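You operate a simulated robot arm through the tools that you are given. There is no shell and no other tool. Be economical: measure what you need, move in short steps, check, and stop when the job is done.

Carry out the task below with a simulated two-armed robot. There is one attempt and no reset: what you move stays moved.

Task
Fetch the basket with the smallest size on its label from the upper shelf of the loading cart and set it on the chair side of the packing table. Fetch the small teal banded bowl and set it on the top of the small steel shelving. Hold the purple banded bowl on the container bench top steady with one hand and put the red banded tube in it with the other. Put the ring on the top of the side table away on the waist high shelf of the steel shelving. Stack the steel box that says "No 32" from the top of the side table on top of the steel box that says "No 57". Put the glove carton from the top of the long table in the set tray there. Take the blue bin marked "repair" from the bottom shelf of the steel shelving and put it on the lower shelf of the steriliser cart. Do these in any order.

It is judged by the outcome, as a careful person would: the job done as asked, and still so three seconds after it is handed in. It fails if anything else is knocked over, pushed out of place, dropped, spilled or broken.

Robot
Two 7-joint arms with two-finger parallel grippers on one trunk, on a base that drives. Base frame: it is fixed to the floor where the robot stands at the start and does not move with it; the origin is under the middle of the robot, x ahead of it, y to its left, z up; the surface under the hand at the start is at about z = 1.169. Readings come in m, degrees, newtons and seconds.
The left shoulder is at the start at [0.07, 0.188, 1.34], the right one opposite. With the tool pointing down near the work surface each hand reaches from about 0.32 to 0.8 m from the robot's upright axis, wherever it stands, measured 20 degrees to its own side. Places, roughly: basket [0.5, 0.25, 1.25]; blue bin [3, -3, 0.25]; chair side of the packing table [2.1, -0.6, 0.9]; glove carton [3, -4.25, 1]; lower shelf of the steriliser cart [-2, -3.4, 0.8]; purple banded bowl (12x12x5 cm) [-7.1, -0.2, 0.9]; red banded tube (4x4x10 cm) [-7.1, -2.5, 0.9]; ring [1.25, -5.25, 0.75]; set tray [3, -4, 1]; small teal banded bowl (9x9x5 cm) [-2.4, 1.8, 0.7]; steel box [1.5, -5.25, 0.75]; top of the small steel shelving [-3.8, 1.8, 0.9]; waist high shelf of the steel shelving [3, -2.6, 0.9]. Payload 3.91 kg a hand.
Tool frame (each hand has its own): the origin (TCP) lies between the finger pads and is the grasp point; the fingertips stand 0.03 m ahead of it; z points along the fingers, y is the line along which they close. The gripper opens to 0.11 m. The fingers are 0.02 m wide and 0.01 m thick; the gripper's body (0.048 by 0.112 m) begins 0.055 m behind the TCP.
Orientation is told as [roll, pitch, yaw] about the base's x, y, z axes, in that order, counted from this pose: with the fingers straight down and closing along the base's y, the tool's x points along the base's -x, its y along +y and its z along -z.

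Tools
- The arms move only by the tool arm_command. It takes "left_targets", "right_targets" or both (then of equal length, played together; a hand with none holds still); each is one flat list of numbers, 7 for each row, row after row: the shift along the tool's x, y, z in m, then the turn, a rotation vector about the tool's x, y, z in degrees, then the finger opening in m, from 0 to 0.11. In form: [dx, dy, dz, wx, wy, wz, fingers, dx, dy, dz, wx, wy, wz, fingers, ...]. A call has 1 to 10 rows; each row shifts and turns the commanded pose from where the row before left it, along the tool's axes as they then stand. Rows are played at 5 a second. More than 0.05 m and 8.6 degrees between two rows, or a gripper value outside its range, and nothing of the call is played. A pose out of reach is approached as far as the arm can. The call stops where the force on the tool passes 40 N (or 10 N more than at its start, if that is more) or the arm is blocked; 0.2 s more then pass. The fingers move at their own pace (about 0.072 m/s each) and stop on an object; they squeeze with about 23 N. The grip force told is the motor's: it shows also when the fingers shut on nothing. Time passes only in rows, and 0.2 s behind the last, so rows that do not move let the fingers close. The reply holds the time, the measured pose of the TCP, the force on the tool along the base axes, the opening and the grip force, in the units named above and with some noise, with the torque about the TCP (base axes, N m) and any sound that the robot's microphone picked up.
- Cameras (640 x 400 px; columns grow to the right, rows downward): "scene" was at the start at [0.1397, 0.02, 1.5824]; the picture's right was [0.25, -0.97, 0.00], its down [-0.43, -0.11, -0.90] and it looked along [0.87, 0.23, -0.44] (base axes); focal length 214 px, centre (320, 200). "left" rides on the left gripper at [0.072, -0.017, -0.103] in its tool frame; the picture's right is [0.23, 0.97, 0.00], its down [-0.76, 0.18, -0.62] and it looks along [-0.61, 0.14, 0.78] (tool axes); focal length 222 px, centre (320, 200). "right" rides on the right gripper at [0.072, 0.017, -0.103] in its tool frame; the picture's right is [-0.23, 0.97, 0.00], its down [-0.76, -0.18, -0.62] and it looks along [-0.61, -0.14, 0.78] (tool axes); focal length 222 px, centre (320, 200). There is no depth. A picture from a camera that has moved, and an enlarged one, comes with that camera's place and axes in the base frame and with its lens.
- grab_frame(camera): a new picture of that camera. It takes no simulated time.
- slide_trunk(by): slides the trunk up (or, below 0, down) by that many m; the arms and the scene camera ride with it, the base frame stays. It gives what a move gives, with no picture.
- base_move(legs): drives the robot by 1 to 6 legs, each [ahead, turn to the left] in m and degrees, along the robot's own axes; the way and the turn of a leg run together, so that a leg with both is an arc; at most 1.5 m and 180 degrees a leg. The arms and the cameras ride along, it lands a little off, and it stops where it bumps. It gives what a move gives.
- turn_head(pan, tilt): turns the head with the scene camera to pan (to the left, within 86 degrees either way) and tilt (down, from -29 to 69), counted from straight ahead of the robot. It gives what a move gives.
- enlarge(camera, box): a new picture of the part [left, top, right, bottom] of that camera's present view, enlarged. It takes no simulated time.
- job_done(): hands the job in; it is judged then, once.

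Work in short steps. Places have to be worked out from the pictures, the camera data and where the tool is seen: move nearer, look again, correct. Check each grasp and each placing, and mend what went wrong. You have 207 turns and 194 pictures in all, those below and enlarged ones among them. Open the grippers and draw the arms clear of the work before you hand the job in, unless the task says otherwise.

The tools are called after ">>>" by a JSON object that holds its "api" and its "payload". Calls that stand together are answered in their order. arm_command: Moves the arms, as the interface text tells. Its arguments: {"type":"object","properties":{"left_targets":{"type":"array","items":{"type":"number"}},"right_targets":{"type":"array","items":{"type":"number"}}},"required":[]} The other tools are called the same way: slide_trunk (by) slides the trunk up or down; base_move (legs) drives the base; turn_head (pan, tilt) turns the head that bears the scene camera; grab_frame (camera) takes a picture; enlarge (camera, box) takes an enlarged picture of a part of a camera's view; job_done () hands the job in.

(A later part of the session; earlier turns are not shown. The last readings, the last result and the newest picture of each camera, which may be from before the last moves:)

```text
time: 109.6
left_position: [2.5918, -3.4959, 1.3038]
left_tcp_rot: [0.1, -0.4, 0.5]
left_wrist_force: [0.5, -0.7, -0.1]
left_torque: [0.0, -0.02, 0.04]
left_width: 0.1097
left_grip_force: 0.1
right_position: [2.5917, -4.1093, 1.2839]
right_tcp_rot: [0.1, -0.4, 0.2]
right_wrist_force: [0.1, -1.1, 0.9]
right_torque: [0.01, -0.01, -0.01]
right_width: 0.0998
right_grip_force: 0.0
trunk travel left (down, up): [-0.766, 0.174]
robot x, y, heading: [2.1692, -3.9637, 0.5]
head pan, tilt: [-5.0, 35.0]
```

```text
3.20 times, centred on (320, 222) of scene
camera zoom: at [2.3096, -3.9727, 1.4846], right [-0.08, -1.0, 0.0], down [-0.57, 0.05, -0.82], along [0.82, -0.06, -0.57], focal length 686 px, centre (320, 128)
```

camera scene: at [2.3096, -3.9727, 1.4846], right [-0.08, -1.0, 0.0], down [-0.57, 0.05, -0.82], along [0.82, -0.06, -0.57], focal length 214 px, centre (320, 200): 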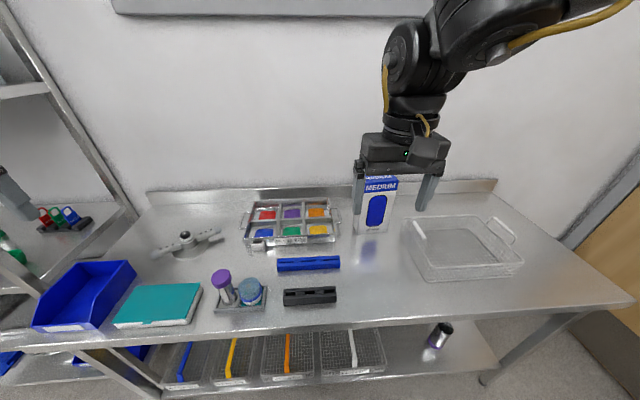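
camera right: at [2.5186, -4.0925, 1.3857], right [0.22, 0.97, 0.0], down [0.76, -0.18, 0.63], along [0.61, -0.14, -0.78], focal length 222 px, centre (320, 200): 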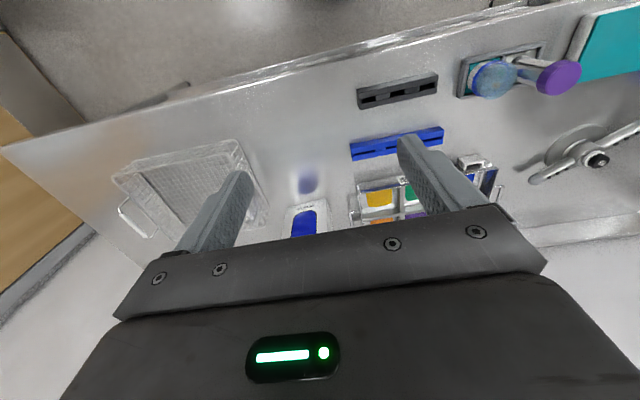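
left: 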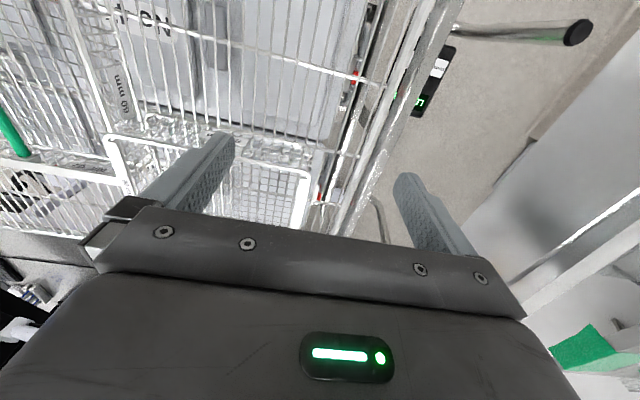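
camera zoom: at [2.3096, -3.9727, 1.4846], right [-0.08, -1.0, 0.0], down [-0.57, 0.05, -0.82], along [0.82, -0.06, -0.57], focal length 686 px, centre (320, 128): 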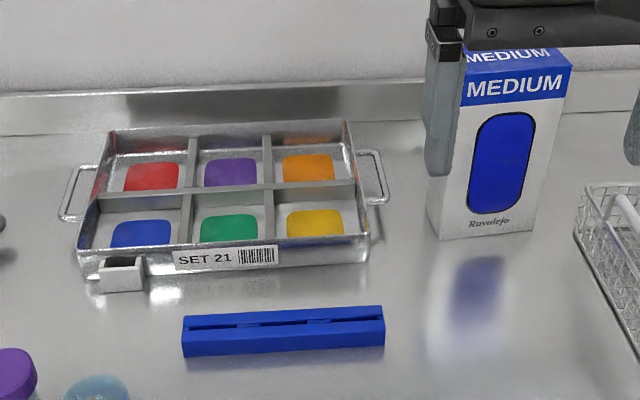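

The carton is ~0.12 wide (y) and ~0.06 deep (x), ~0.19 tall, so I must grip along x. I turn the right hand by 90° first, in place.

>>> {"api": "arm_command", "payload": {"right_targets": [0, 0, 0, 0, 0, 8.5, 0.1, 0, 0, 0, 0, 0, 8.5, 0.1, 0, 0, 0, 0, 0, 8.5, 0.1, 0, 0, 0, 0, 0, 8.5, 0.1, 0, 0, 0, 0, 0, 8.5, 0.1, 0, 0, 0, 0, 0, 8.5, 0.1, 0, 0, 0, 0, 0, 8.5, 0.1, 0, 0, 0, 0, 0, 8.5, 0.1, 0, 0, 0, 0, 0, 8.5, 0.1, 0, 0, 0, 0, 0, 8.5, 0.1]}}

>>> {"api": "grab_frame", "payload": {"camera": "right"}}

```text
time: 111.8
left_position: [2.591, -3.4944, 1.3039]
left_tcp_rot: [0.0, -0.3, 0.4]
left_wrist_force: [-0.5, -0.2, -0.6]
left_torque: [0.02, 0.0, -0.01]
left_width: 0.1101
left_grip_force: 0.1
right_position: [2.5917, -4.1092, 1.2848]
right_tcp_rot: [0.4, 0.0, -84.9]
right_wrist_force: [1.2, 0.6, 0.2]
right_torque: [0.03, 0.02, 0.01]
right_width: 0.1001
right_grip_force: 0.1
trunk travel left (down, up): [-0.766, 0.174]
robot x, y, heading: [2.1721, -3.9637, 0.7]
head pan, tilt: [-5.0, 35.0]
```

```text
160 pictures are left
camera right: at [2.6015, -4.0346, 1.3864], right [0.99, -0.14, 0.01], down [-0.11, -0.78, 0.62], along [-0.08, -0.62, -0.78], focal length 222 px, centre (320, 200)
```

right: 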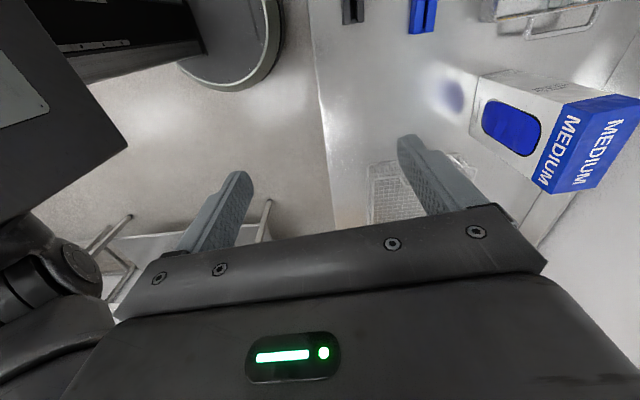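

The turn works. I now hover over the carton at about (2.935, −4.215).

>>> {"api": "arm_command", "payload": {"right_targets": [0, 0, 0, 0, 0, 5, 0.1, -0.01, 0.04, 0, 0, 0, 0, 0.11, -0.01, 0.04, 0, 0, 0, 0, 0.11, -0.01, 0.04, 0, 0, 0, 0, 0.11, -0.02, 0.04, 0, 0, 0, 0, 0.11, -0.02, 0.04, 0, 0, 0, 0, 0.11, -0.02, 0.04, 0, 0, 0, 0, 0.11, -0.02, 0.04, 0, 0, 0, 0, 0.11, 0, 0.04, 0, 0, 0, 0, 0.11]}}

>>> {"api": "grab_frame", "payload": {"camera": "right"}}

>>> {"api": "grab_frame", "payload": {"camera": "scene"}}

```text
time: 113.8
left_position: [2.5928, -3.4917, 1.3009]
left_tcp_rot: [-0.1, -0.4, 0.6]
left_wrist_force: [0.0, 0.8, 0.2]
left_torque: [-0.03, 0.04, -0.03]
left_width: 0.1101
left_grip_force: 0.1
right_position: [2.809, -4.2083, 1.2692]
right_tcp_rot: [0.5, -0.1, -89.8]
right_wrist_force: [-0.1, 0.6, -0.4]
right_torque: [-0.02, 0.01, 0.0]
right_width: 0.11
right_grip_force: 0.0
right hand out of reach, approached as far as the arm can: row 7, 8, 9
trunk travel left (down, up): [-0.766, 0.174]
robot x, y, heading: [2.1694, -3.9614, 0.1]
head pan, tilt: [-5.0, 35.0]
```

```text
159 pictures are left
camera right: at [2.8247, -4.1342, 1.3715], right [0.97, -0.22, 0.01], down [-0.18, -0.76, 0.62], along [-0.13, -0.61, -0.78], focal length 222 px, centre (320, 200)
```

right: 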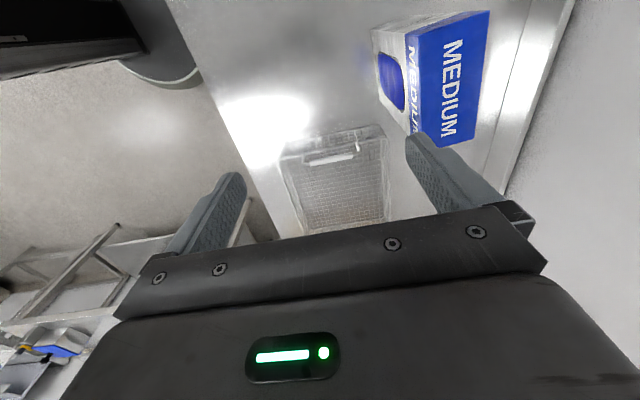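

```text
158 pictures are left
camera scene: at [2.3107, -3.9697, 1.4844], right [-0.08, -1.0, 0.0], down [-0.57, 0.04, -0.82], along [0.82, -0.07, -0.57], focal length 214 px, centre (320, 200)
```

scene: 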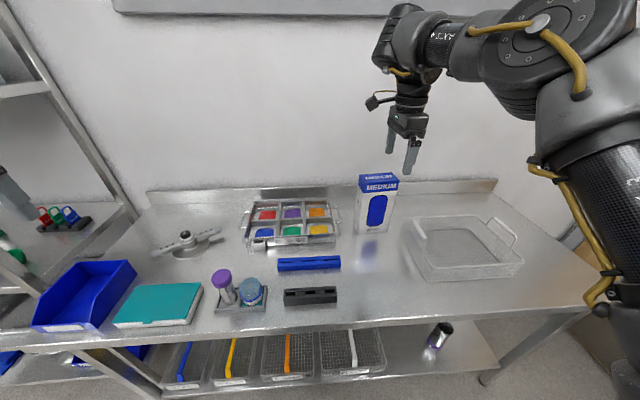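

The carton centre works out at (2.953, −4.222), 0.077 deep, a bit out of reach. I look down to check how much room the base has to the table.

>>> {"api": "turn_head", "payload": {"pan": 0, "tilt": 69}}

>>> {"api": "grab_frame", "payload": {"camera": "scene"}}

```text
time: 114.8
left_position: [2.5919, -3.4958, 1.3039]
left_tcp_rot: [0.0, -0.3, 0.5]
left_wrist_force: [-0.1, 0.0, 1.0]
left_torque: [-0.02, 0.0, -0.01]
left_width: 0.1096
left_grip_force: 0.0
right_position: [2.8066, -4.2108, 1.2701]
right_tcp_rot: [0.7, 0.1, -89.7]
right_wrist_force: [0.8, -0.4, -0.6]
right_torque: [-0.01, 0.0, 0.0]
right_width: 0.11
right_grip_force: 0.0
trunk travel left (down, up): [-0.766, 0.174]
robot x, y, heading: [2.1687, -3.9615, 0.6]
head pan, tilt: [0.0, 68.8]
```

```text
157 pictures are left
camera scene: at [2.2769, -3.9654, 1.441], right [0.01, -1.0, 0.0], down [-0.93, -0.01, -0.36], along [0.36, 0.0, -0.93], focal length 214 px, centre (320, 200)
```

scene: 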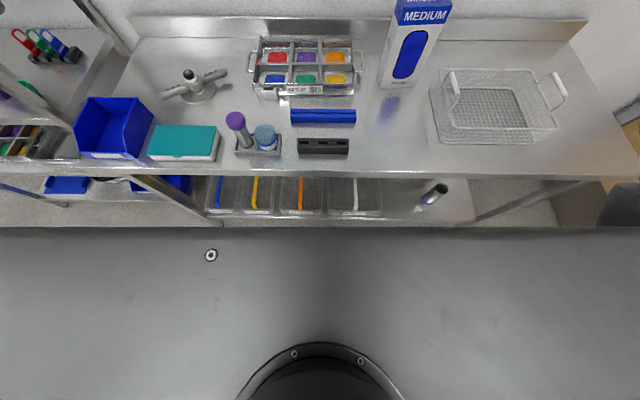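

Table front edge is x≈2.585; at the start the robot stood ~0.3 from the cart, so moving forward 0.08 is safe. I first raise the trunk for clearance.

>>> {"api": "base_move", "payload": {"legs": [[0.08, 0]]}}

>>> {"api": "turn_head", "payload": {"pan": -10, "tilt": 40}}

>>> {"api": "slide_trunk", "payload": {"by": 0.12}}

```text
time: 115.8
left_position: [2.6527, -3.4934, 1.312]
left_tcp_rot: [0.1, -1.2, 0.3]
left_wrist_force: [-0.8, 0.2, 1.2]
left_torque: [0.0, -0.06, -0.06]
left_width: 0.11
left_grip_force: 0.1
right_position: [2.8703, -4.2095, 1.2807]
right_tcp_rot: [1.6, 0.0, -89.7]
right_wrist_force: [-1.4, 0.2, 1.3]
right_torque: [0.0, -0.11, 0.0]
right_width: 0.1097
right_grip_force: 0.1
trunk travel left (down, up): [-0.766, 0.174]
robot x, y, heading: [2.249, -3.9634, 0.7]
head pan, tilt: [0.0, 68.8]
```

```text
time: 116.8
left_position: [2.668, -3.4932, 1.3044]
left_tcp_rot: [-0.1, -0.6, 0.3]
left_wrist_force: [0.8, -0.3, -0.1]
left_torque: [0.0, 0.02, 0.01]
left_width: 0.1101
left_grip_force: 0.1
right_position: [2.8867, -4.2094, 1.2731]
right_tcp_rot: [0.8, -0.1, -89.7]
right_wrist_force: [1.1, 0.8, -0.9]
right_torque: [-0.02, -0.01, -0.02]
right_width: 0.1101
right_grip_force: 0.0
trunk travel left (down, up): [-0.766, 0.174]
robot x, y, heading: [2.246, -3.9566, 0.6]
head pan, tilt: [-10.0, 40.0]
```

```text
time: 118.2
left_position: [2.6653, -3.4944, 1.4256]
left_tcp_rot: [-0.1, -0.7, 0.5]
left_wrist_force: [-0.3, 0.1, 0.8]
left_torque: [0.0, 0.01, -0.03]
left_width: 0.1101
left_grip_force: 0.0
right_position: [2.8824, -4.2089, 1.3934]
right_tcp_rot: [1.0, 0.0, -89.7]
right_wrist_force: [0.3, 0.1, 0.3]
right_torque: [-0.01, -0.01, 0.0]
right_width: 0.11
right_grip_force: 0.0
trunk travel left (down, up): [-0.886, 0.054]
robot x, y, heading: [2.2496, -3.9614, 0.7]
head pan, tilt: [-10.0, 40.0]
```

Now I move down with the arm to hover just over the carton's top, centred.

>>> {"api": "arm_command", "payload": {"right_targets": [0, 0, 0.045, 0, 0, 0, 0.11, -0.003, 0.015, 0.045, 0, 0, 0, 0.11, -0.005, 0.025, 0.04, 0, 0, 0, 0.11, -0.005, 0.03, 0.04, 0, 0, 0, 0.11, 0, 0, 0, 0, 0, 0, 0.11]}}

>>> {"api": "grab_frame", "payload": {"camera": "right"}}

>>> {"api": "enlarge", "payload": {"camera": "scene", "box": [240, 60, 480, 260]}}

```text
refused: row 4 steps farther than a row can; nothing moved
```

```text
156 pictures are left
camera right: at [2.8979, -4.1355, 1.4968], right [0.97, -0.22, 0.02], down [-0.18, -0.76, 0.62], along [-0.13, -0.61, -0.78], focal length 222 px, centre (320, 200)
```

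right: 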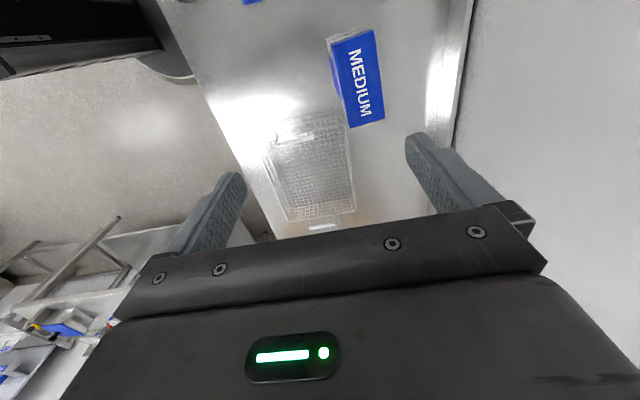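

```text
2.00 times, centred on (360, 160) of scene
camera zoom: at [2.3835, -3.9784, 1.597], right [-0.17, -0.99, 0.0], down [-0.63, 0.11, -0.77], along [0.76, -0.13, -0.64], focal length 429 px, centre (240, 280)
```

zoom: 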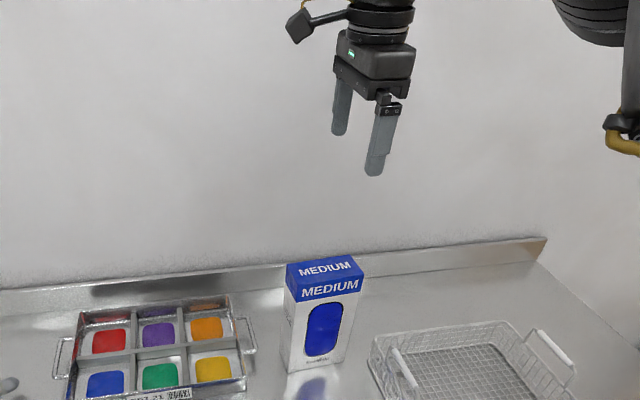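

A refined estimate gives the carton centre (2.948, −4.227). I redo the descent with smaller rows.

>>> {"api": "arm_command", "payload": {"right_targets": [0, 0, 0.045, 0, 0, 0, 0.11, -0.004, 0.016, 0.045, 0, 0, 0, 0.11, -0.006, 0.025, 0.04, 0, 0, 0, 0.11, -0.006, 0.025, 0.04, 0, 0, 0, 0.11, 0, 0, 0, 0, 0, 0, 0.11]}}

>>> {"api": "grab_frame", "payload": {"camera": "right"}}

>>> {"api": "enlarge", "payload": {"camera": "scene", "box": [240, 60, 480, 260]}}

```text
time: 119.5
left_position: [2.6658, -3.4944, 1.4268]
left_tcp_rot: [-0.1, -0.7, 0.4]
left_wrist_force: [0.5, 0.6, -0.6]
left_torque: [-0.03, -0.01, 0.0]
left_width: 0.11
left_grip_force: 0.1
right_position: [2.9534, -4.226, 1.2254]
right_tcp_rot: [1.0, 0.1, -89.7]
right_wrist_force: [-0.3, 0.3, -0.4]
right_torque: [0.05, -0.02, -0.01]
right_width: 0.11
right_grip_force: 0.1
trunk travel left (down, up): [-0.886, 0.054]
robot x, y, heading: [2.2501, -3.9637, 0.7]
head pan, tilt: [-10.0, 40.0]
```

```text
154 pictures are left
camera right: at [2.9681, -4.1522, 1.3284], right [0.97, -0.22, 0.02], down [-0.18, -0.76, 0.62], along [-0.13, -0.61, -0.79], focal length 222 px, centre (320, 200)
```

right: 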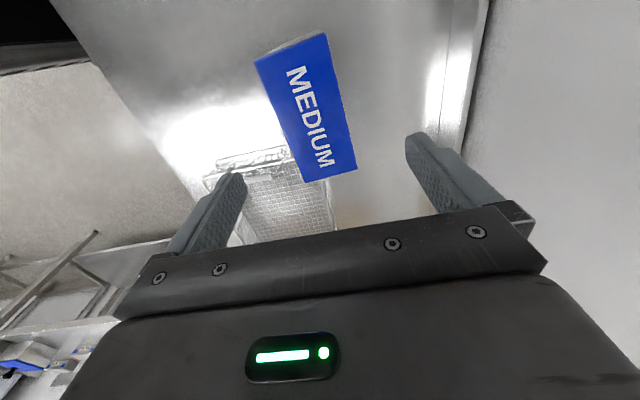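

```text
2.00 times, centred on (360, 160) of scene
camera zoom: at [2.3832, -3.9795, 1.5971], right [-0.17, -0.99, 0.0], down [-0.63, 0.11, -0.77], along [0.76, -0.13, -0.64], focal length 429 px, centre (240, 280)
```

zoom: 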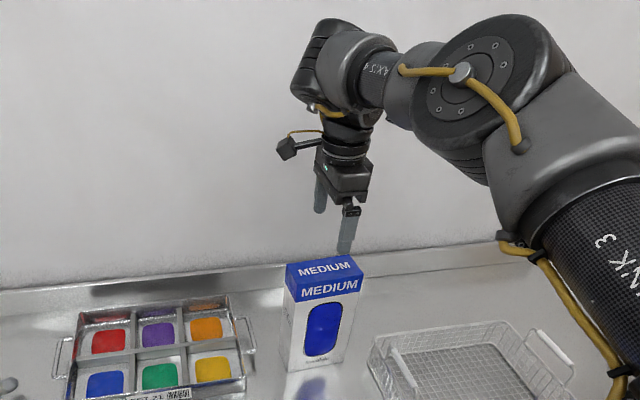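

Consistent: carton x 2.91–2.98, y −4.16..−4.297. I shift 8 mm toward the robot, descend to z≈1.06 and close.

>>> {"api": "arm_command", "payload": {"right_targets": [-0.002, -0.008, 0.045, 0, 0, 0, 0.11, 0, 0, 0.04, 0, 0, 0, 0.11, 0, 0, 0.04, 0, 0, 0, 0.11, 0, 0, 0.04, 0, 0, 0, 0.11, 0, 0, 0, 0, 0, 0, 0.11]}}

>>> {"api": "grab_frame", "payload": {"camera": "right"}}

>>> {"api": "enlarge", "payload": {"camera": "scene", "box": [240, 60, 480, 260]}}

```text
time: 120.7
left_position: [2.6623, -3.4937, 1.4259]
left_tcp_rot: [0.0, -0.8, 0.5]
left_wrist_force: [0.7, 0.1, 0.6]
left_torque: [0.0, -0.02, -0.01]
left_width: 0.1099
left_grip_force: 0.1
right_position: [2.9459, -4.2251, 1.0651]
right_tcp_rot: [1.3, 0.0, -89.6]
right_wrist_force: [-0.1, 0.7, 12.6]
right_torque: [-0.04, 0.43, 0.01]
right_width: 0.11
right_grip_force: 0.1
trunk travel left (down, up): [-0.886, 0.054]
robot x, y, heading: [2.2497, -3.9596, 0.4]
head pan, tilt: [-10.0, 40.0]
```

```text
152 pictures are left
camera right: at [2.9608, -4.151, 1.1679], right [0.97, -0.22, 0.02], down [-0.19, -0.76, 0.62], along [-0.12, -0.61, -0.78], focal length 222 px, centre (320, 200)
```

right: 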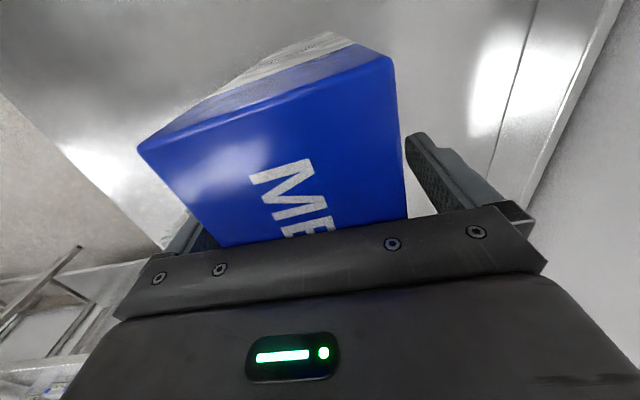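

```text
2.00 times, centred on (360, 160) of scene
camera zoom: at [2.3808, -3.9773, 1.5975], right [-0.17, -0.99, 0.0], down [-0.63, 0.11, -0.77], along [0.76, -0.13, -0.64], focal length 429 px, centre (240, 280)
```

zoom: 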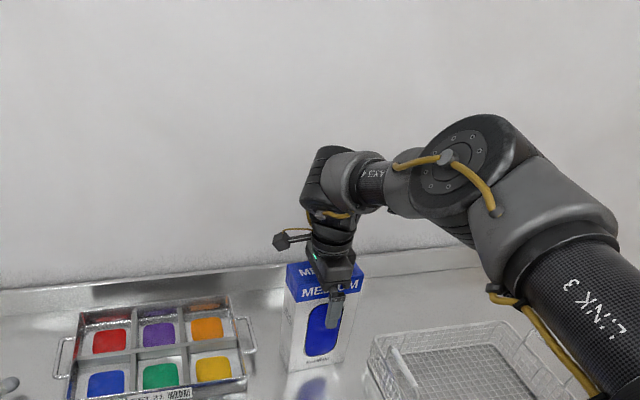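

The palm just touches the carton top; I raise 1 cm and close the fingers.

>>> {"api": "arm_command", "payload": {"right_targets": [0, -0.004, -0.012, 0, 0, 0, 0.11, 0, 0, 0, 0, 0, 0, 0.04, 0, 0, 0, 0, 0, 0, 0.04, 0, 0, 0, 0, 0, 0, 0.04, 0, 0, 0, 0, 0, 0, 0.03]}}

>>> {"api": "slide_trunk", "payload": {"by": 0.05}}

>>> {"api": "enlarge", "payload": {"camera": "scene", "box": [200, 100, 480, 320]}}

```text
time: 121.8
left_position: [2.6645, -3.4936, 1.4266]
left_tcp_rot: [-0.1, -0.8, 0.4]
left_wrist_force: [0.3, -0.4, 0.1]
left_torque: [0.03, 0.0, 0.04]
left_width: 0.11
left_grip_force: 0.0
right_position: [2.9417, -4.2264, 1.0742]
right_tcp_rot: [1.0, -0.1, -89.7]
right_wrist_force: [-1.4, -2.0, 3.3]
right_torque: [0.08, 0.54, 0.13]
right_width: 0.0633
right_grip_force: 22.8
trunk travel left (down, up): [-0.886, 0.054]
robot x, y, heading: [2.2497, -3.962, 0.5]
head pan, tilt: [-10.0, 40.0]
```

```text
time: 122.8
left_position: [2.6654, -3.4945, 1.4754]
left_tcp_rot: [-0.1, -0.7, 0.4]
left_wrist_force: [0.1, 0.5, 0.2]
left_torque: [-0.01, 0.01, 0.05]
left_width: 0.1102
left_grip_force: 0.1
right_position: [2.9422, -4.2253, 1.1228]
right_tcp_rot: [0.9, 0.0, -89.8]
right_wrist_force: [0.1, -0.8, -5.3]
right_torque: [-0.02, 0.03, 0.0]
right_width: 0.0633
right_grip_force: 22.8
trunk travel left (down, up): [-0.936, 0.004]
robot x, y, heading: [2.2482, -3.9626, 0.5]
head pan, tilt: [-10.0, 40.0]
```

```text
1.82 times, centred on (340, 210) of scene
camera zoom: at [2.3854, -3.9788, 1.6469], right [-0.17, -0.99, 0.0], down [-0.64, 0.11, -0.77], along [0.75, -0.13, -0.64], focal length 390 px, centre (284, 182)
```

zoom: 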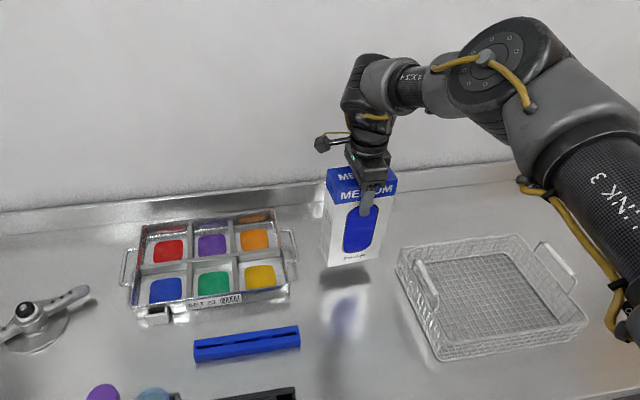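

The carton is held (0.063 m, ~0.5 kg). I raise it a bit more and carry it left towards the tray centre (≈2.985, −3.915).

>>> {"api": "arm_command", "payload": {"right_targets": [0, 0, -0.04, 0, 0, 0, 0.03, 0, 0, -0.03, 0, 0, 0, 0.03, 0.045, 0.0, 0, 0, 0, 0, 0.03, 0.045, 0.0, 0, 0, 0, 0, 0.03, 0.045, 0.0, 0, 0, 0, 0, 0.03, 0.045, 0.0, 0, 0, 0, 0, 0.03, 0.045, 0.0, 0, 0, 0, 0, 0.03, 0.045, 0.005, 0, 0, 0, 0, 0.03, 0.03, 0.01, 0, 0, 0, 0, 0.03]}}

>>> {"api": "grab_frame", "payload": {"camera": "scene"}}

```text
time: 124.8
left_position: [2.6645, -3.4935, 1.476]
left_tcp_rot: [0.1, -0.7, 0.4]
left_wrist_force: [0.2, -0.4, 0.9]
left_torque: [-0.03, -0.01, 0.0]
left_width: 0.1099
left_grip_force: 0.0
right_position: [2.9083, -3.9385, 1.1966]
right_tcp_rot: [1.1, 0.3, -89.8]
right_wrist_force: [-0.4, 0.3, -5.1]
right_torque: [-0.02, 0.02, 0.01]
right_width: 0.0626
right_grip_force: 23.4
right hand out of reach, approached as far as the arm can: row 7, 8, 9
trunk travel left (down, up): [-0.936, 0.004]
robot x, y, heading: [2.2482, -3.9621, 0.4]
head pan, tilt: [-10.0, 40.0]
```

```text
149 pictures are left
camera scene: at [2.3837, -3.9785, 1.647], right [-0.17, -0.99, 0.0], down [-0.63, 0.11, -0.77], along [0.76, -0.13, -0.64], focal length 214 px, centre (320, 200)
```

scene: 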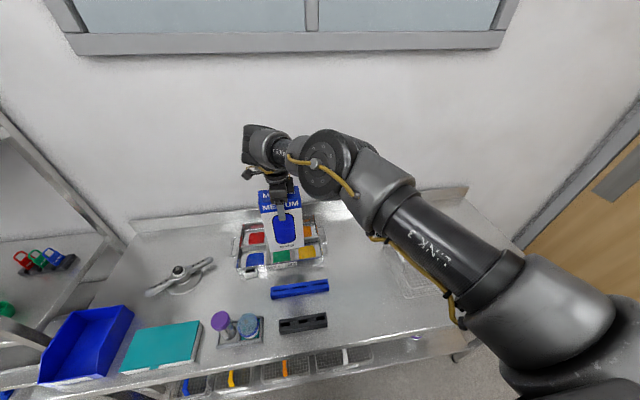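

Reach is short by a few cm; I'll place it on the front part of the tray. I nudge the base 3 cm forward with a 6° left turn.

>>> {"api": "base_move", "payload": {"legs": [[0.03, 0], [0, 6]]}}

>>> {"api": "enlarge", "payload": {"camera": "scene", "box": [200, 140, 400, 300]}}

>>> {"api": "grab_frame", "payload": {"camera": "right"}}

```text
time: 126.2
left_position: [2.651, -3.4585, 1.4758]
left_tcp_rot: [0.3, -0.4, 6.4]
left_wrist_force: [0.1, -0.7, 0.4]
left_torque: [0.02, 0.06, 0.04]
left_width: 0.11
left_grip_force: 0.0
right_position: [2.9389, -3.8746, 1.1923]
right_tcp_rot: [0.9, 0.4, -83.7]
right_wrist_force: [-0.1, -0.6, -5.0]
right_torque: [0.02, 0.01, 0.0]
right_width: 0.0631
right_grip_force: 23.0
trunk travel left (down, up): [-0.936, 0.004]
robot x, y, heading: [2.2811, -3.961, 6.4]
head pan, tilt: [-10.0, 40.0]
```

```text
2.50 times, centred on (300, 220) of scene
camera zoom: at [2.4237, -3.9701, 1.6462], right [-0.06, -1.0, 0.0], down [-0.65, 0.04, -0.76], along [0.76, -0.04, -0.65], focal length 536 px, centre (370, 150)
```

zoom: 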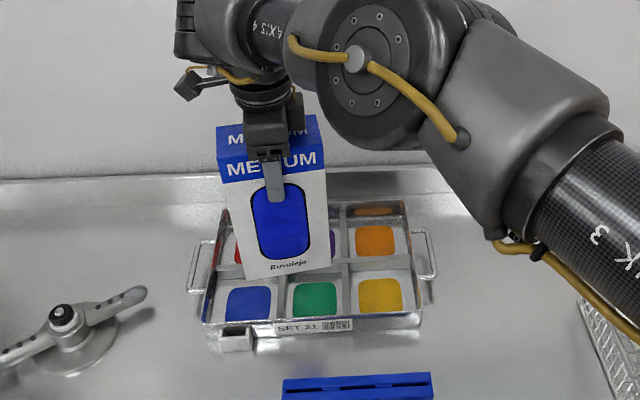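

```text
147 pictures are left
camera right: at [2.9468, -3.8003, 1.2955], right [0.99, -0.12, 0.01], down [-0.1, -0.78, 0.62], along [-0.06, -0.61, -0.79], focal length 222 px, centre (320, 200)
```

right: 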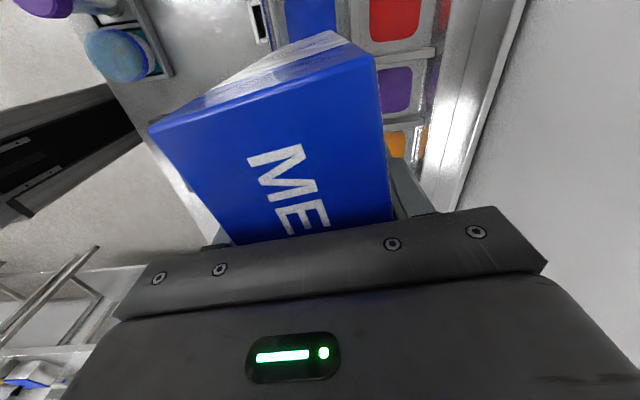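

Tray geometry: front wall x≈2.87, mid divider 2.97, column dividers y≈−3.86/−3.965. I align the carton at (2.945, −3.912), square it, and start lowering.

>>> {"api": "arm_command", "payload": {"right_targets": [-0.02, 0.001, 0, 0, 0, 3.1, 0.03, -0.018, 0.001, 0, 0, 0, 3.1, 0.03, 0, 0, 0.025, 0, 0, 0, 0.03, 0, 0, 0.025, 0, 0, 0, 0.03, 0, 0, 0, 0, 0, 0, 0.03]}}

>>> {"api": "enlarge", "payload": {"camera": "scene", "box": [200, 140, 400, 300]}}

```text
time: 127.3
left_position: [2.6471, -3.4541, 1.475]
left_tcp_rot: [0.1, -0.6, 6.3]
left_wrist_force: [0.1, -0.8, -0.1]
left_torque: [0.03, -0.02, -0.01]
left_width: 0.1101
left_grip_force: 0.1
right_position: [2.9406, -3.9085, 1.1454]
right_tcp_rot: [1.0, 0.3, -90.1]
right_wrist_force: [-0.3, -0.1, -4.6]
right_torque: [0.01, 0.0, 0.01]
right_width: 0.063
right_grip_force: 22.9
trunk travel left (down, up): [-0.936, 0.004]
robot x, y, heading: [2.282, -3.9582, 6.6]
head pan, tilt: [-10.0, 40.0]
```

```text
2.50 times, centred on (300, 220) of scene
camera zoom: at [2.4175, -3.9654, 1.6468], right [-0.06, -1.0, 0.0], down [-0.64, 0.04, -0.76], along [0.76, -0.05, -0.64], focal length 536 px, centre (370, 150)
```

zoom: 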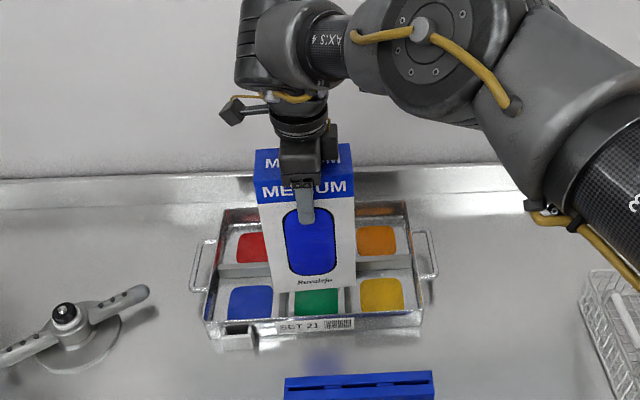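

Centred over the green cell. I continue down in small steps until contact.

>>> {"api": "arm_command", "payload": {"right_targets": [0, 0, 0.01, 0, 0, 0, 0.03, 0, 0, 0.008, 0, 0, 0, 0.03, 0, 0, 0.006, 0, 0, 0, 0.03, 0, 0, 0, 0, 0, 0, 0.03]}}

>>> {"api": "enlarge", "payload": {"camera": "scene", "box": [200, 140, 400, 300]}}

```text
time: 128.3
left_position: [2.6445, -3.4514, 1.4759]
left_tcp_rot: [-0.1, -0.7, 6.4]
left_wrist_force: [-0.5, -0.3, -1.1]
left_torque: [0.01, 0.0, -0.01]
left_width: 0.1101
left_grip_force: 0.1
right_position: [2.9393, -3.9069, 1.1221]
right_tcp_rot: [1.2, 0.3, -90.0]
right_wrist_force: [-0.4, 0.9, -5.8]
right_torque: [0.0, -0.01, -0.01]
right_width: 0.0629
right_grip_force: 23.0
trunk travel left (down, up): [-0.936, 0.004]
robot x, y, heading: [2.2785, -3.961, 6.5]
head pan, tilt: [-10.0, 40.0]
```

```text
2.50 times, centred on (300, 220) of scene
camera zoom: at [2.4157, -3.9633, 1.647], right [-0.06, -1.0, 0.0], down [-0.64, 0.04, -0.77], along [0.76, -0.05, -0.64], focal length 536 px, centre (370, 150)
```

zoom: 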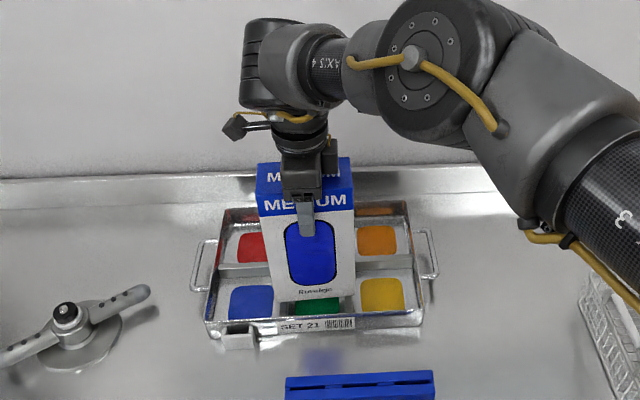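

No contact yet; continue.

>>> {"api": "arm_command", "payload": {"right_targets": [0, 0, 0.007, 0, 0, 0, 0.03, 0, 0, 0.006, 0, 0, 0, 0.03, 0, 0, 0.006, 0, 0, 0, 0.03, 0, 0, 0, 0, 0, 0, 0.03]}}

>>> {"api": "enlarge", "payload": {"camera": "scene", "box": [200, 140, 400, 300]}}

```text
time: 129.3
left_position: [2.6438, -3.4517, 1.4762]
left_tcp_rot: [0.0, -0.7, 6.4]
left_wrist_force: [0.1, 0.3, -1.2]
left_torque: [0.0, -0.05, -0.01]
left_width: 0.1099
left_grip_force: 0.1
right_position: [2.9403, -3.9066, 1.105]
right_tcp_rot: [1.2, 0.4, -90.0]
right_wrist_force: [1.4, -0.4, 5.3]
right_torque: [0.09, 0.01, 0.1]
right_width: 0.0627
right_grip_force: 23.2
trunk travel left (down, up): [-0.936, 0.004]
robot x, y, heading: [2.2785, -3.9616, 6.4]
head pan, tilt: [-10.0, 40.0]
```

```text
2.50 times, centred on (300, 220) of scene
camera zoom: at [2.4149, -3.9638, 1.6473], right [-0.06, -1.0, 0.0], down [-0.64, 0.04, -0.77], along [0.76, -0.05, -0.64], focal length 536 px, centre (370, 150)
```

zoom: 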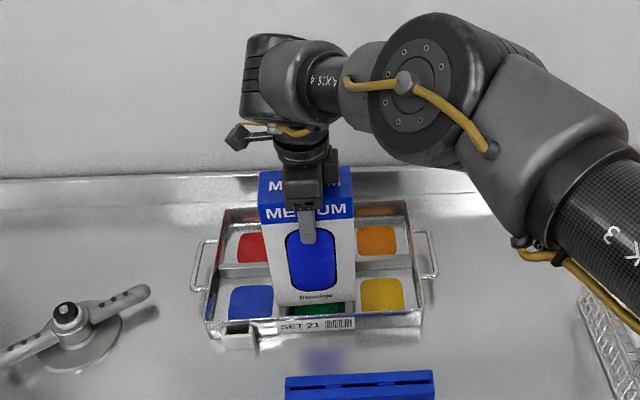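

It has seated on the dividers (+10 N change). I release slowly and rise.

>>> {"api": "arm_command", "payload": {"right_targets": [0, 0, 0.001, 0, 0, 0, 0.03, 0, 0, 0, 0, 0, 0, 0.068, 0, 0, 0, 0, 0, 0, 0.1, 0, 0, 0, 0, 0, 0, 0.1, 0, 0, -0.04, 0, 0, 0, 0.1, 0, 0, -0.04, 0, 0, 0, 0.1]}}

>>> {"api": "enlarge", "payload": {"camera": "scene", "box": [200, 140, 400, 300]}}

```text
time: 130.8
left_position: [2.6411, -3.4539, 1.4767]
left_tcp_rot: [0.1, -0.8, 6.4]
left_wrist_force: [-0.1, 0.0, 0.4]
left_torque: [0.0, -0.05, 0.05]
left_width: 0.1099
left_grip_force: 0.0
right_position: [2.9338, -3.9083, 1.184]
right_tcp_rot: [1.1, 0.2, -89.9]
right_wrist_force: [-0.1, -0.3, 0.3]
right_torque: [-0.01, 0.0, -0.02]
right_width: 0.0998
right_grip_force: 0.1
trunk travel left (down, up): [-0.936, 0.004]
robot x, y, heading: [2.2814, -3.9628, 6.2]
head pan, tilt: [-10.0, 40.0]
```

```text
2.50 times, centred on (300, 220) of scene
camera zoom: at [2.413, -3.9642, 1.6472], right [-0.06, -1.0, 0.0], down [-0.64, 0.04, -0.77], along [0.77, -0.05, -0.64], focal length 536 px, centre (370, 150)
```

zoom: 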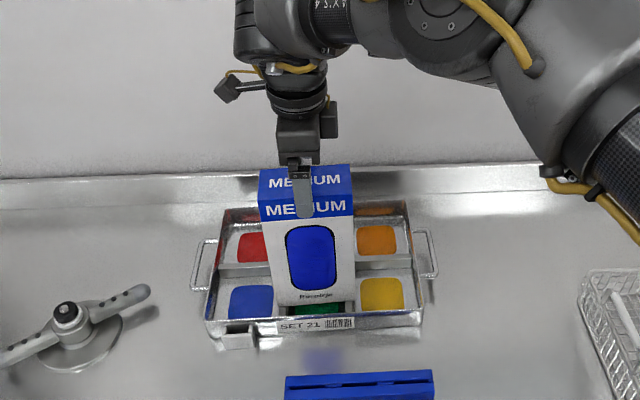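

The carton stands in the tray. I raise clear and retract the hand, turning it back.

>>> {"api": "arm_command", "payload": {"right_targets": [0, 0, -0.04, 0, 0, 0, 0.1, 0, -0.03, -0.03, 0, 0, 0, 0.1, 0, -0.05, 0, 0, 0, 0, 0.1, 0, -0.05, 0, 0, 0, 0, 0.1, -0.02, -0.04, 0, 0, 0, -8.5, 0.1, -0.02, -0.03, 0, 0, 0, -8.5, 0.1, -0.04, 0, 0, 0, 0, -8.5, 0.1, -0.04, 0, 0, 0, 0, -8.5, 0.1, -0.04, 0, 0, 0, 0, -8.5, 0.1]}}

>>> {"api": "grab_frame", "payload": {"camera": "scene"}}

```text
time: 132.8
left_position: [2.6442, -3.4559, 1.4775]
left_tcp_rot: [0.1, -0.7, 6.3]
left_wrist_force: [-0.1, -0.4, 0.8]
left_torque: [0.03, -0.02, 0.02]
left_width: 0.1098
left_grip_force: 0.0
right_position: [2.7915, -4.0627, 1.2487]
right_tcp_rot: [1.1, -0.5, -47.4]
right_wrist_force: [-0.2, 0.2, 0.4]
right_torque: [0.02, 0.01, 0.01]
right_width: 0.1002
right_grip_force: 0.1
trunk travel left (down, up): [-0.936, 0.004]
robot x, y, heading: [2.28, -3.9629, 6.8]
head pan, tilt: [-10.0, 40.0]
```

```text
142 pictures are left
camera scene: at [2.4154, -3.9669, 1.6471], right [-0.06, -1.0, 0.0], down [-0.64, 0.04, -0.77], along [0.76, -0.05, -0.64], focal length 214 px, centre (320, 200)
```

scene: 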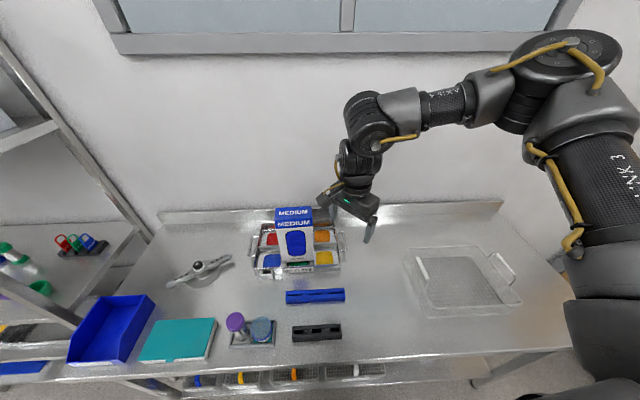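

Done with the carton. I back away from the table, restore the right hand, and turn south to the side table.

>>> {"api": "base_move", "payload": {"legs": [[-0.8, 0], [0, -96]]}}

>>> {"api": "arm_command", "payload": {"right_targets": [0.01, 0, 0, 0, 0, -8.5, 0.1, 0.02, 0, 0, 0, 0, -8.5, 0.1, 0.02, 0, 0, 0, 0, -8.5, 0.1, 0.03, 0, 0, 0, 0, -8.5, 0.1, 0.03, -0.01, 0, 0, 0, -8.5, 0.1, 0.02, -0.02, 0, 0, 0, -6, 0.1]}}

>>> {"api": "turn_head", "payload": {"pan": 0, "tilt": 35}}

>>> {"api": "grab_frame", "payload": {"camera": "scene"}}

```text
time: 141.1
left_position: [1.9498, -4.4748, 1.4756]
left_tcp_rot: [0.0, -0.8, -90.9]
left_wrist_force: [-0.3, -0.4, -0.5]
left_torque: [0.02, -0.02, -0.01]
left_width: 0.11
left_grip_force: 0.1
right_position: [1.3287, -4.5426, 1.2497]
right_tcp_rot: [1.0, -0.6, -144.9]
right_wrist_force: [0.2, -0.2, -0.4]
right_torque: [-0.02, -0.01, 0.0]
right_width: 0.1001
right_grip_force: 0.0
trunk travel left (down, up): [-0.936, 0.004]
robot x, y, heading: [1.4913, -4.047, -91.0]
head pan, tilt: [-10.0, 40.0]
```

```text
time: 142.5
left_position: [1.9488, -4.4741, 1.4756]
left_tcp_rot: [0.2, -0.9, -90.9]
left_wrist_force: [0.7, 0.3, 0.2]
left_torque: [-0.04, 0.0, 0.01]
left_width: 0.11
left_grip_force: 0.0
right_position: [1.3629, -4.4255, 1.2482]
right_tcp_rot: [0.4, -1.1, -96.3]
right_wrist_force: [-1.4, 0.3, -0.3]
right_torque: [0.0, 0.01, 0.01]
right_width: 0.1
right_grip_force: 0.0
trunk travel left (down, up): [-0.936, 0.004]
robot x, y, heading: [1.4924, -4.0478, -90.8]
head pan, tilt: [-10.0, 40.0]
```

```text
time: 143.2
left_position: [1.9489, -4.4743, 1.4758]
left_tcp_rot: [0.1, -0.7, -91.0]
left_wrist_force: [-1.1, -0.3, -0.5]
left_torque: [0.02, -0.01, 0.02]
left_width: 0.11
left_grip_force: 0.0
right_position: [1.3634, -4.4261, 1.2468]
right_tcp_rot: [0.2, -1.1, -96.4]
right_wrist_force: [-0.5, -0.5, 0.6]
right_torque: [0.0, -0.04, 0.03]
right_width: 0.1
right_grip_force: 0.0
trunk travel left (down, up): [-0.936, 0.004]
robot x, y, heading: [1.4902, -4.0475, -90.9]
head pan, tilt: [0.0, 35.0]
```

```text
141 pictures are left
camera scene: at [1.4899, -4.1893, 1.6546], right [-1.0, 0.02, 0.0], down [0.01, 0.57, -0.82], along [-0.01, -0.82, -0.57], focal length 214 px, centre (320, 200)
```

scene: 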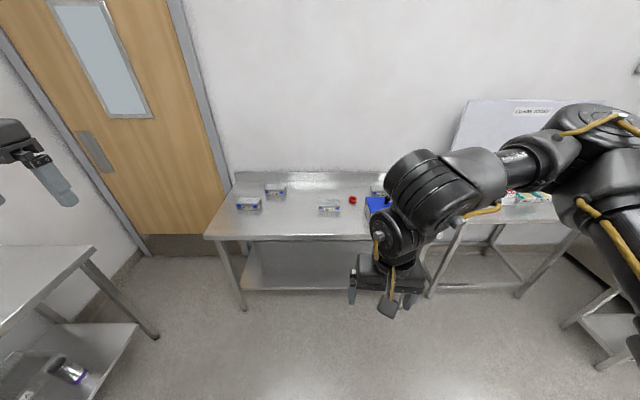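

>>> {"api": "enlarge", "payload": {"camera": "scene", "box": [210, 160, 410, 260]}}

```text
3.20 times, centred on (310, 210) of scene
camera zoom: at [1.4899, -4.1893, 1.6546], right [-1.0, 0.02, 0.0], down [0.01, 0.57, -0.82], along [-0.01, -0.82, -0.57], focal length 686 px, centre (352, 168)
```

zoom: 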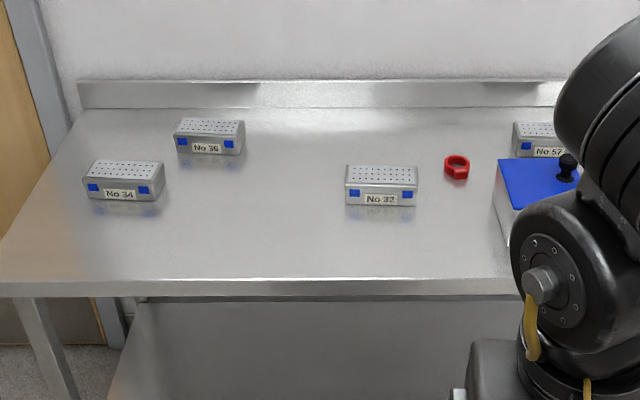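

Side table: No 32 at ≈(1.41, −5.38), red ring at ≈(1.23, −5.47), No 57 at ≈(1.03, −5.55) behind a blue-lid container; table edge y≈−5.085. I drive closer.

>>> {"api": "base_move", "payload": {"legs": [[0, -19], [0.68, 0], [0, 20]]}}

>>> {"api": "turn_head", "payload": {"pan": 15, "tilt": 40}}

>>> {"api": "grab_frame", "payload": {"camera": "scene"}}

>>> {"api": "grab_frame", "payload": {"camera": "right"}}

```text
time: 149.0
left_position: [1.728, -5.0935, 1.4756]
left_tcp_rot: [0.1, -0.7, -90.0]
left_wrist_force: [0.1, -0.7, 0.3]
left_torque: [-0.01, 0.0, 0.0]
left_width: 0.1097
left_grip_force: 0.1
right_position: [1.1411, -5.054, 1.2468]
right_tcp_rot: [0.3, -1.1, -95.4]
right_wrist_force: [0.2, 1.2, -0.5]
right_torque: [0.03, -0.04, 0.0]
right_width: 0.1002
right_grip_force: 0.0
trunk travel left (down, up): [-0.936, 0.004]
robot x, y, heading: [1.2623, -4.6754, -89.8]
head pan, tilt: [0.0, 35.0]
```

```text
time: 149.8
left_position: [1.7287, -5.0925, 1.4762]
left_tcp_rot: [-0.1, -0.7, -89.9]
left_wrist_force: [0.0, -1.0, -0.3]
left_torque: [0.0, 0.02, 0.06]
left_width: 0.1101
left_grip_force: 0.0
right_position: [1.1432, -5.0532, 1.2476]
right_tcp_rot: [0.2, -1.2, -95.4]
right_wrist_force: [-0.1, 0.1, 0.1]
right_torque: [-0.01, 0.02, 0.02]
right_width: 0.0999
right_grip_force: 0.0
trunk travel left (down, up): [-0.936, 0.004]
robot x, y, heading: [1.2625, -4.6729, -89.7]
head pan, tilt: [15.0, 40.0]
```

```text
139 pictures are left
camera scene: at [1.2873, -4.8092, 1.6471], right [-0.97, -0.26, 0.0], down [-0.17, 0.62, -0.77], along [0.2, -0.74, -0.64], focal length 214 px, centre (320, 200)
```

scene: 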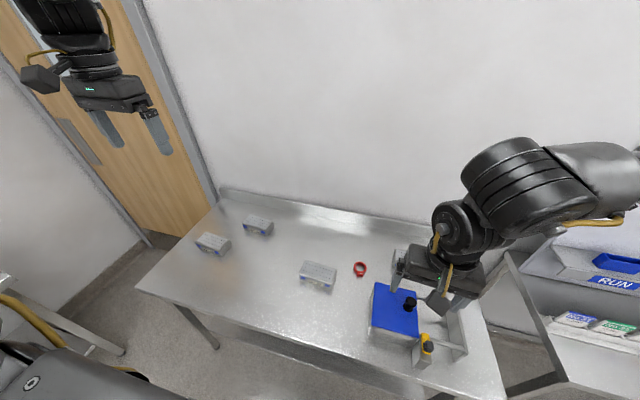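

```text
138 pictures are left
camera right: at [1.1671, -4.9804, 1.3479], right [0.95, -0.32, 0.01], down [-0.25, -0.73, 0.64], along [-0.2, -0.61, -0.77], focal length 222 px, centre (320, 200)
```

right: 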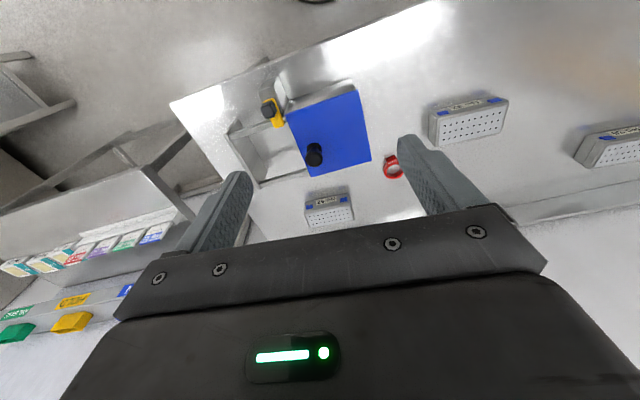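

Triangulating both cameras: box tops at z≈0.92; No 32 (1.405, −5.235), ring (1.253, −5.32), No 57 (1.066, −5.37). I turn the right hand to close along y, then move above No 32.

>>> {"api": "arm_command", "payload": {"right_targets": [0, 0, 0, 0, 0, 8.5, 0.11, 0, 0, 0, 0, 0, 8.5, 0.11, 0, 0, 0, 0, 0, 8.5, 0.11, 0, 0, 0, 0, 0, 8.5, 0.11, 0, 0, 0, 0, 0, 8.5, 0.11, 0, 0, 0, 0, 0, 8.5, 0.11, 0, 0, 0, 0, 0, 8.5, 0.11, 0, 0, 0, 0, 0, 8.5, 0.11, 0, 0, 0, 0, 0, 8.5, 0.11, 0, 0, 0, 0, 0, 8.5, 0.11]}}

>>> {"api": "arm_command", "payload": {"right_targets": [0.045, 0.0, 0, 0, 0, 0, 0.11, 0.045, 0.01, 0, 0, 0, 0, 0.11, 0.045, 0.01, 0, 0, 0, 0, 0.11, 0.045, 0.02, 0, 0, 0, 0, 0.11, 0.045, 0.02, 0, 0, 0, 0, 0.11, 0.037, 0.03, 0, 0, 0, 0, 0.11, 0, 0.045, 0, 0, 0, 0, 0.11, 0, 0.045, 0, 0, 0, 0, 0.11]}}

>>> {"api": "grab_frame", "payload": {"camera": "right"}}

>>> {"api": "grab_frame", "payload": {"camera": "scene"}}

```text
time: 152.0
left_position: [1.7293, -5.0927, 1.4759]
left_tcp_rot: [0.0, -0.7, -89.9]
left_wrist_force: [-0.1, -0.2, 0.9]
left_torque: [-0.01, 0.0, 0.03]
left_width: 0.11
left_grip_force: 0.0
right_position: [1.143, -5.0547, 1.2467]
right_tcp_rot: [1.2, 0.1, 179.5]
right_wrist_force: [-0.3, -0.7, 0.0]
right_torque: [-0.03, 0.01, 0.01]
right_width: 0.1102
right_grip_force: 0.1
trunk travel left (down, up): [-0.936, 0.004]
robot x, y, heading: [1.2619, -4.6771, -89.8]
head pan, tilt: [15.0, 40.0]
```

```text
time: 153.8
left_position: [1.7272, -5.095, 1.4763]
left_tcp_rot: [0.1, -0.7, -90.0]
left_wrist_force: [-0.1, 0.0, -0.2]
left_torque: [0.02, -0.01, -0.01]
left_width: 0.1099
left_grip_force: 0.0
right_position: [1.3783, -5.2129, 1.247]
right_tcp_rot: [1.1, 0.1, 179.7]
right_wrist_force: [0.7, -0.3, 0.8]
right_torque: [0.07, -0.01, 0.01]
right_width: 0.1102
right_grip_force: 0.1
right hand out of reach, approached as far as the arm can: row 7, 8
trunk travel left (down, up): [-0.936, 0.004]
robot x, y, heading: [1.2648, -4.6719, -90.0]
head pan, tilt: [15.0, 40.0]
```

```text
137 pictures are left
camera right: at [1.4497, -5.2265, 1.35], right [-0.23, -0.97, 0.02], down [-0.76, 0.19, 0.62], along [-0.6, 0.13, -0.79], focal length 222 px, centre (320, 200)
```

right: 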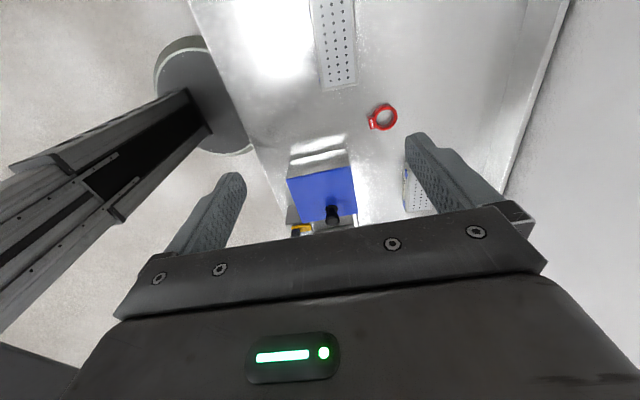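

```text
136 pictures are left
camera scene: at [1.2849, -4.8113, 1.6469], right [-0.97, -0.26, 0.0], down [-0.17, 0.62, -0.77], along [0.2, -0.74, -0.64], focal length 214 px, centre (320, 200)
```

scene: 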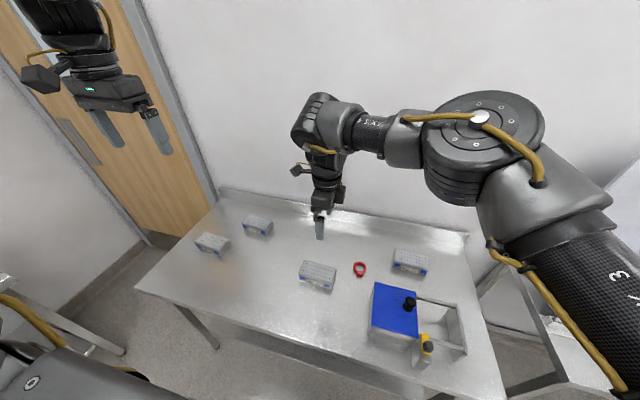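

No 32's top centre is ≈(1.41, −5.245), depth ~0.06. I lower 0.2 m and look again.

>>> {"api": "arm_command", "payload": {"right_targets": [0, 0, 0.045, 0, 0, 0, 0.11, 0, 0, 0.045, 0, 0, 0, 0.11, 0, 0, 0.045, 0, 0, 0, 0.11, 0, 0, 0.045, 0, 0, 0, 0.11, 0, 0, 0, 0, 0, 0, 0.11]}}

>>> {"api": "grab_frame", "payload": {"camera": "right"}}

>>> {"api": "enlarge", "payload": {"camera": "scene", "box": [250, 180, 450, 320]}}

```text
time: 155.0
left_position: [1.7283, -5.0946, 1.4763]
left_tcp_rot: [0.0, -0.7, -89.9]
left_wrist_force: [-0.7, -0.6, -0.1]
left_torque: [0.02, 0.01, 0.03]
left_width: 0.11
left_grip_force: 0.1
right_position: [1.374, -5.2117, 1.0711]
right_tcp_rot: [1.2, 0.2, 179.6]
right_wrist_force: [0.3, 0.6, -0.6]
right_torque: [-0.01, 0.01, 0.03]
right_width: 0.1103
right_grip_force: 0.1
trunk travel left (down, up): [-0.936, 0.004]
robot x, y, heading: [1.2661, -4.6753, -90.0]
head pan, tilt: [15.0, 40.0]
```

```text
135 pictures are left
camera right: at [1.447, -5.2267, 1.1731], right [-0.23, -0.97, 0.02], down [-0.76, 0.2, 0.62], along [-0.6, 0.13, -0.79], focal length 222 px, centre (320, 200)
```

right: 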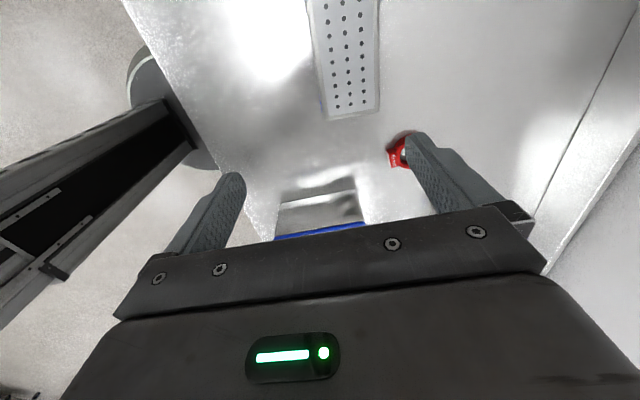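

```text
2.86 times, centred on (350, 250) of scene
camera zoom: at [1.2869, -4.8096, 1.6471], right [-0.97, -0.26, 0.0], down [-0.17, 0.62, -0.77], along [0.2, -0.74, -0.64], focal length 613 px, centre (234, 57)
```

zoom: 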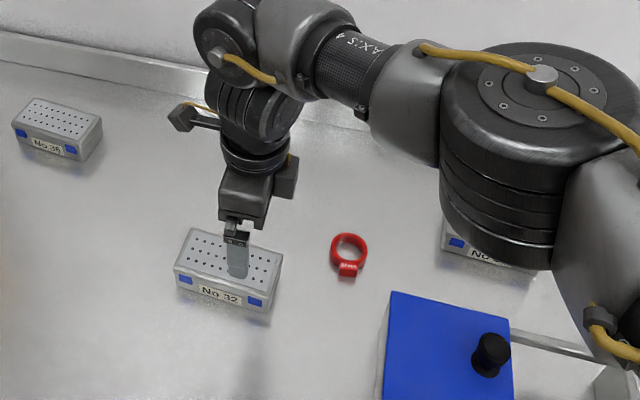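

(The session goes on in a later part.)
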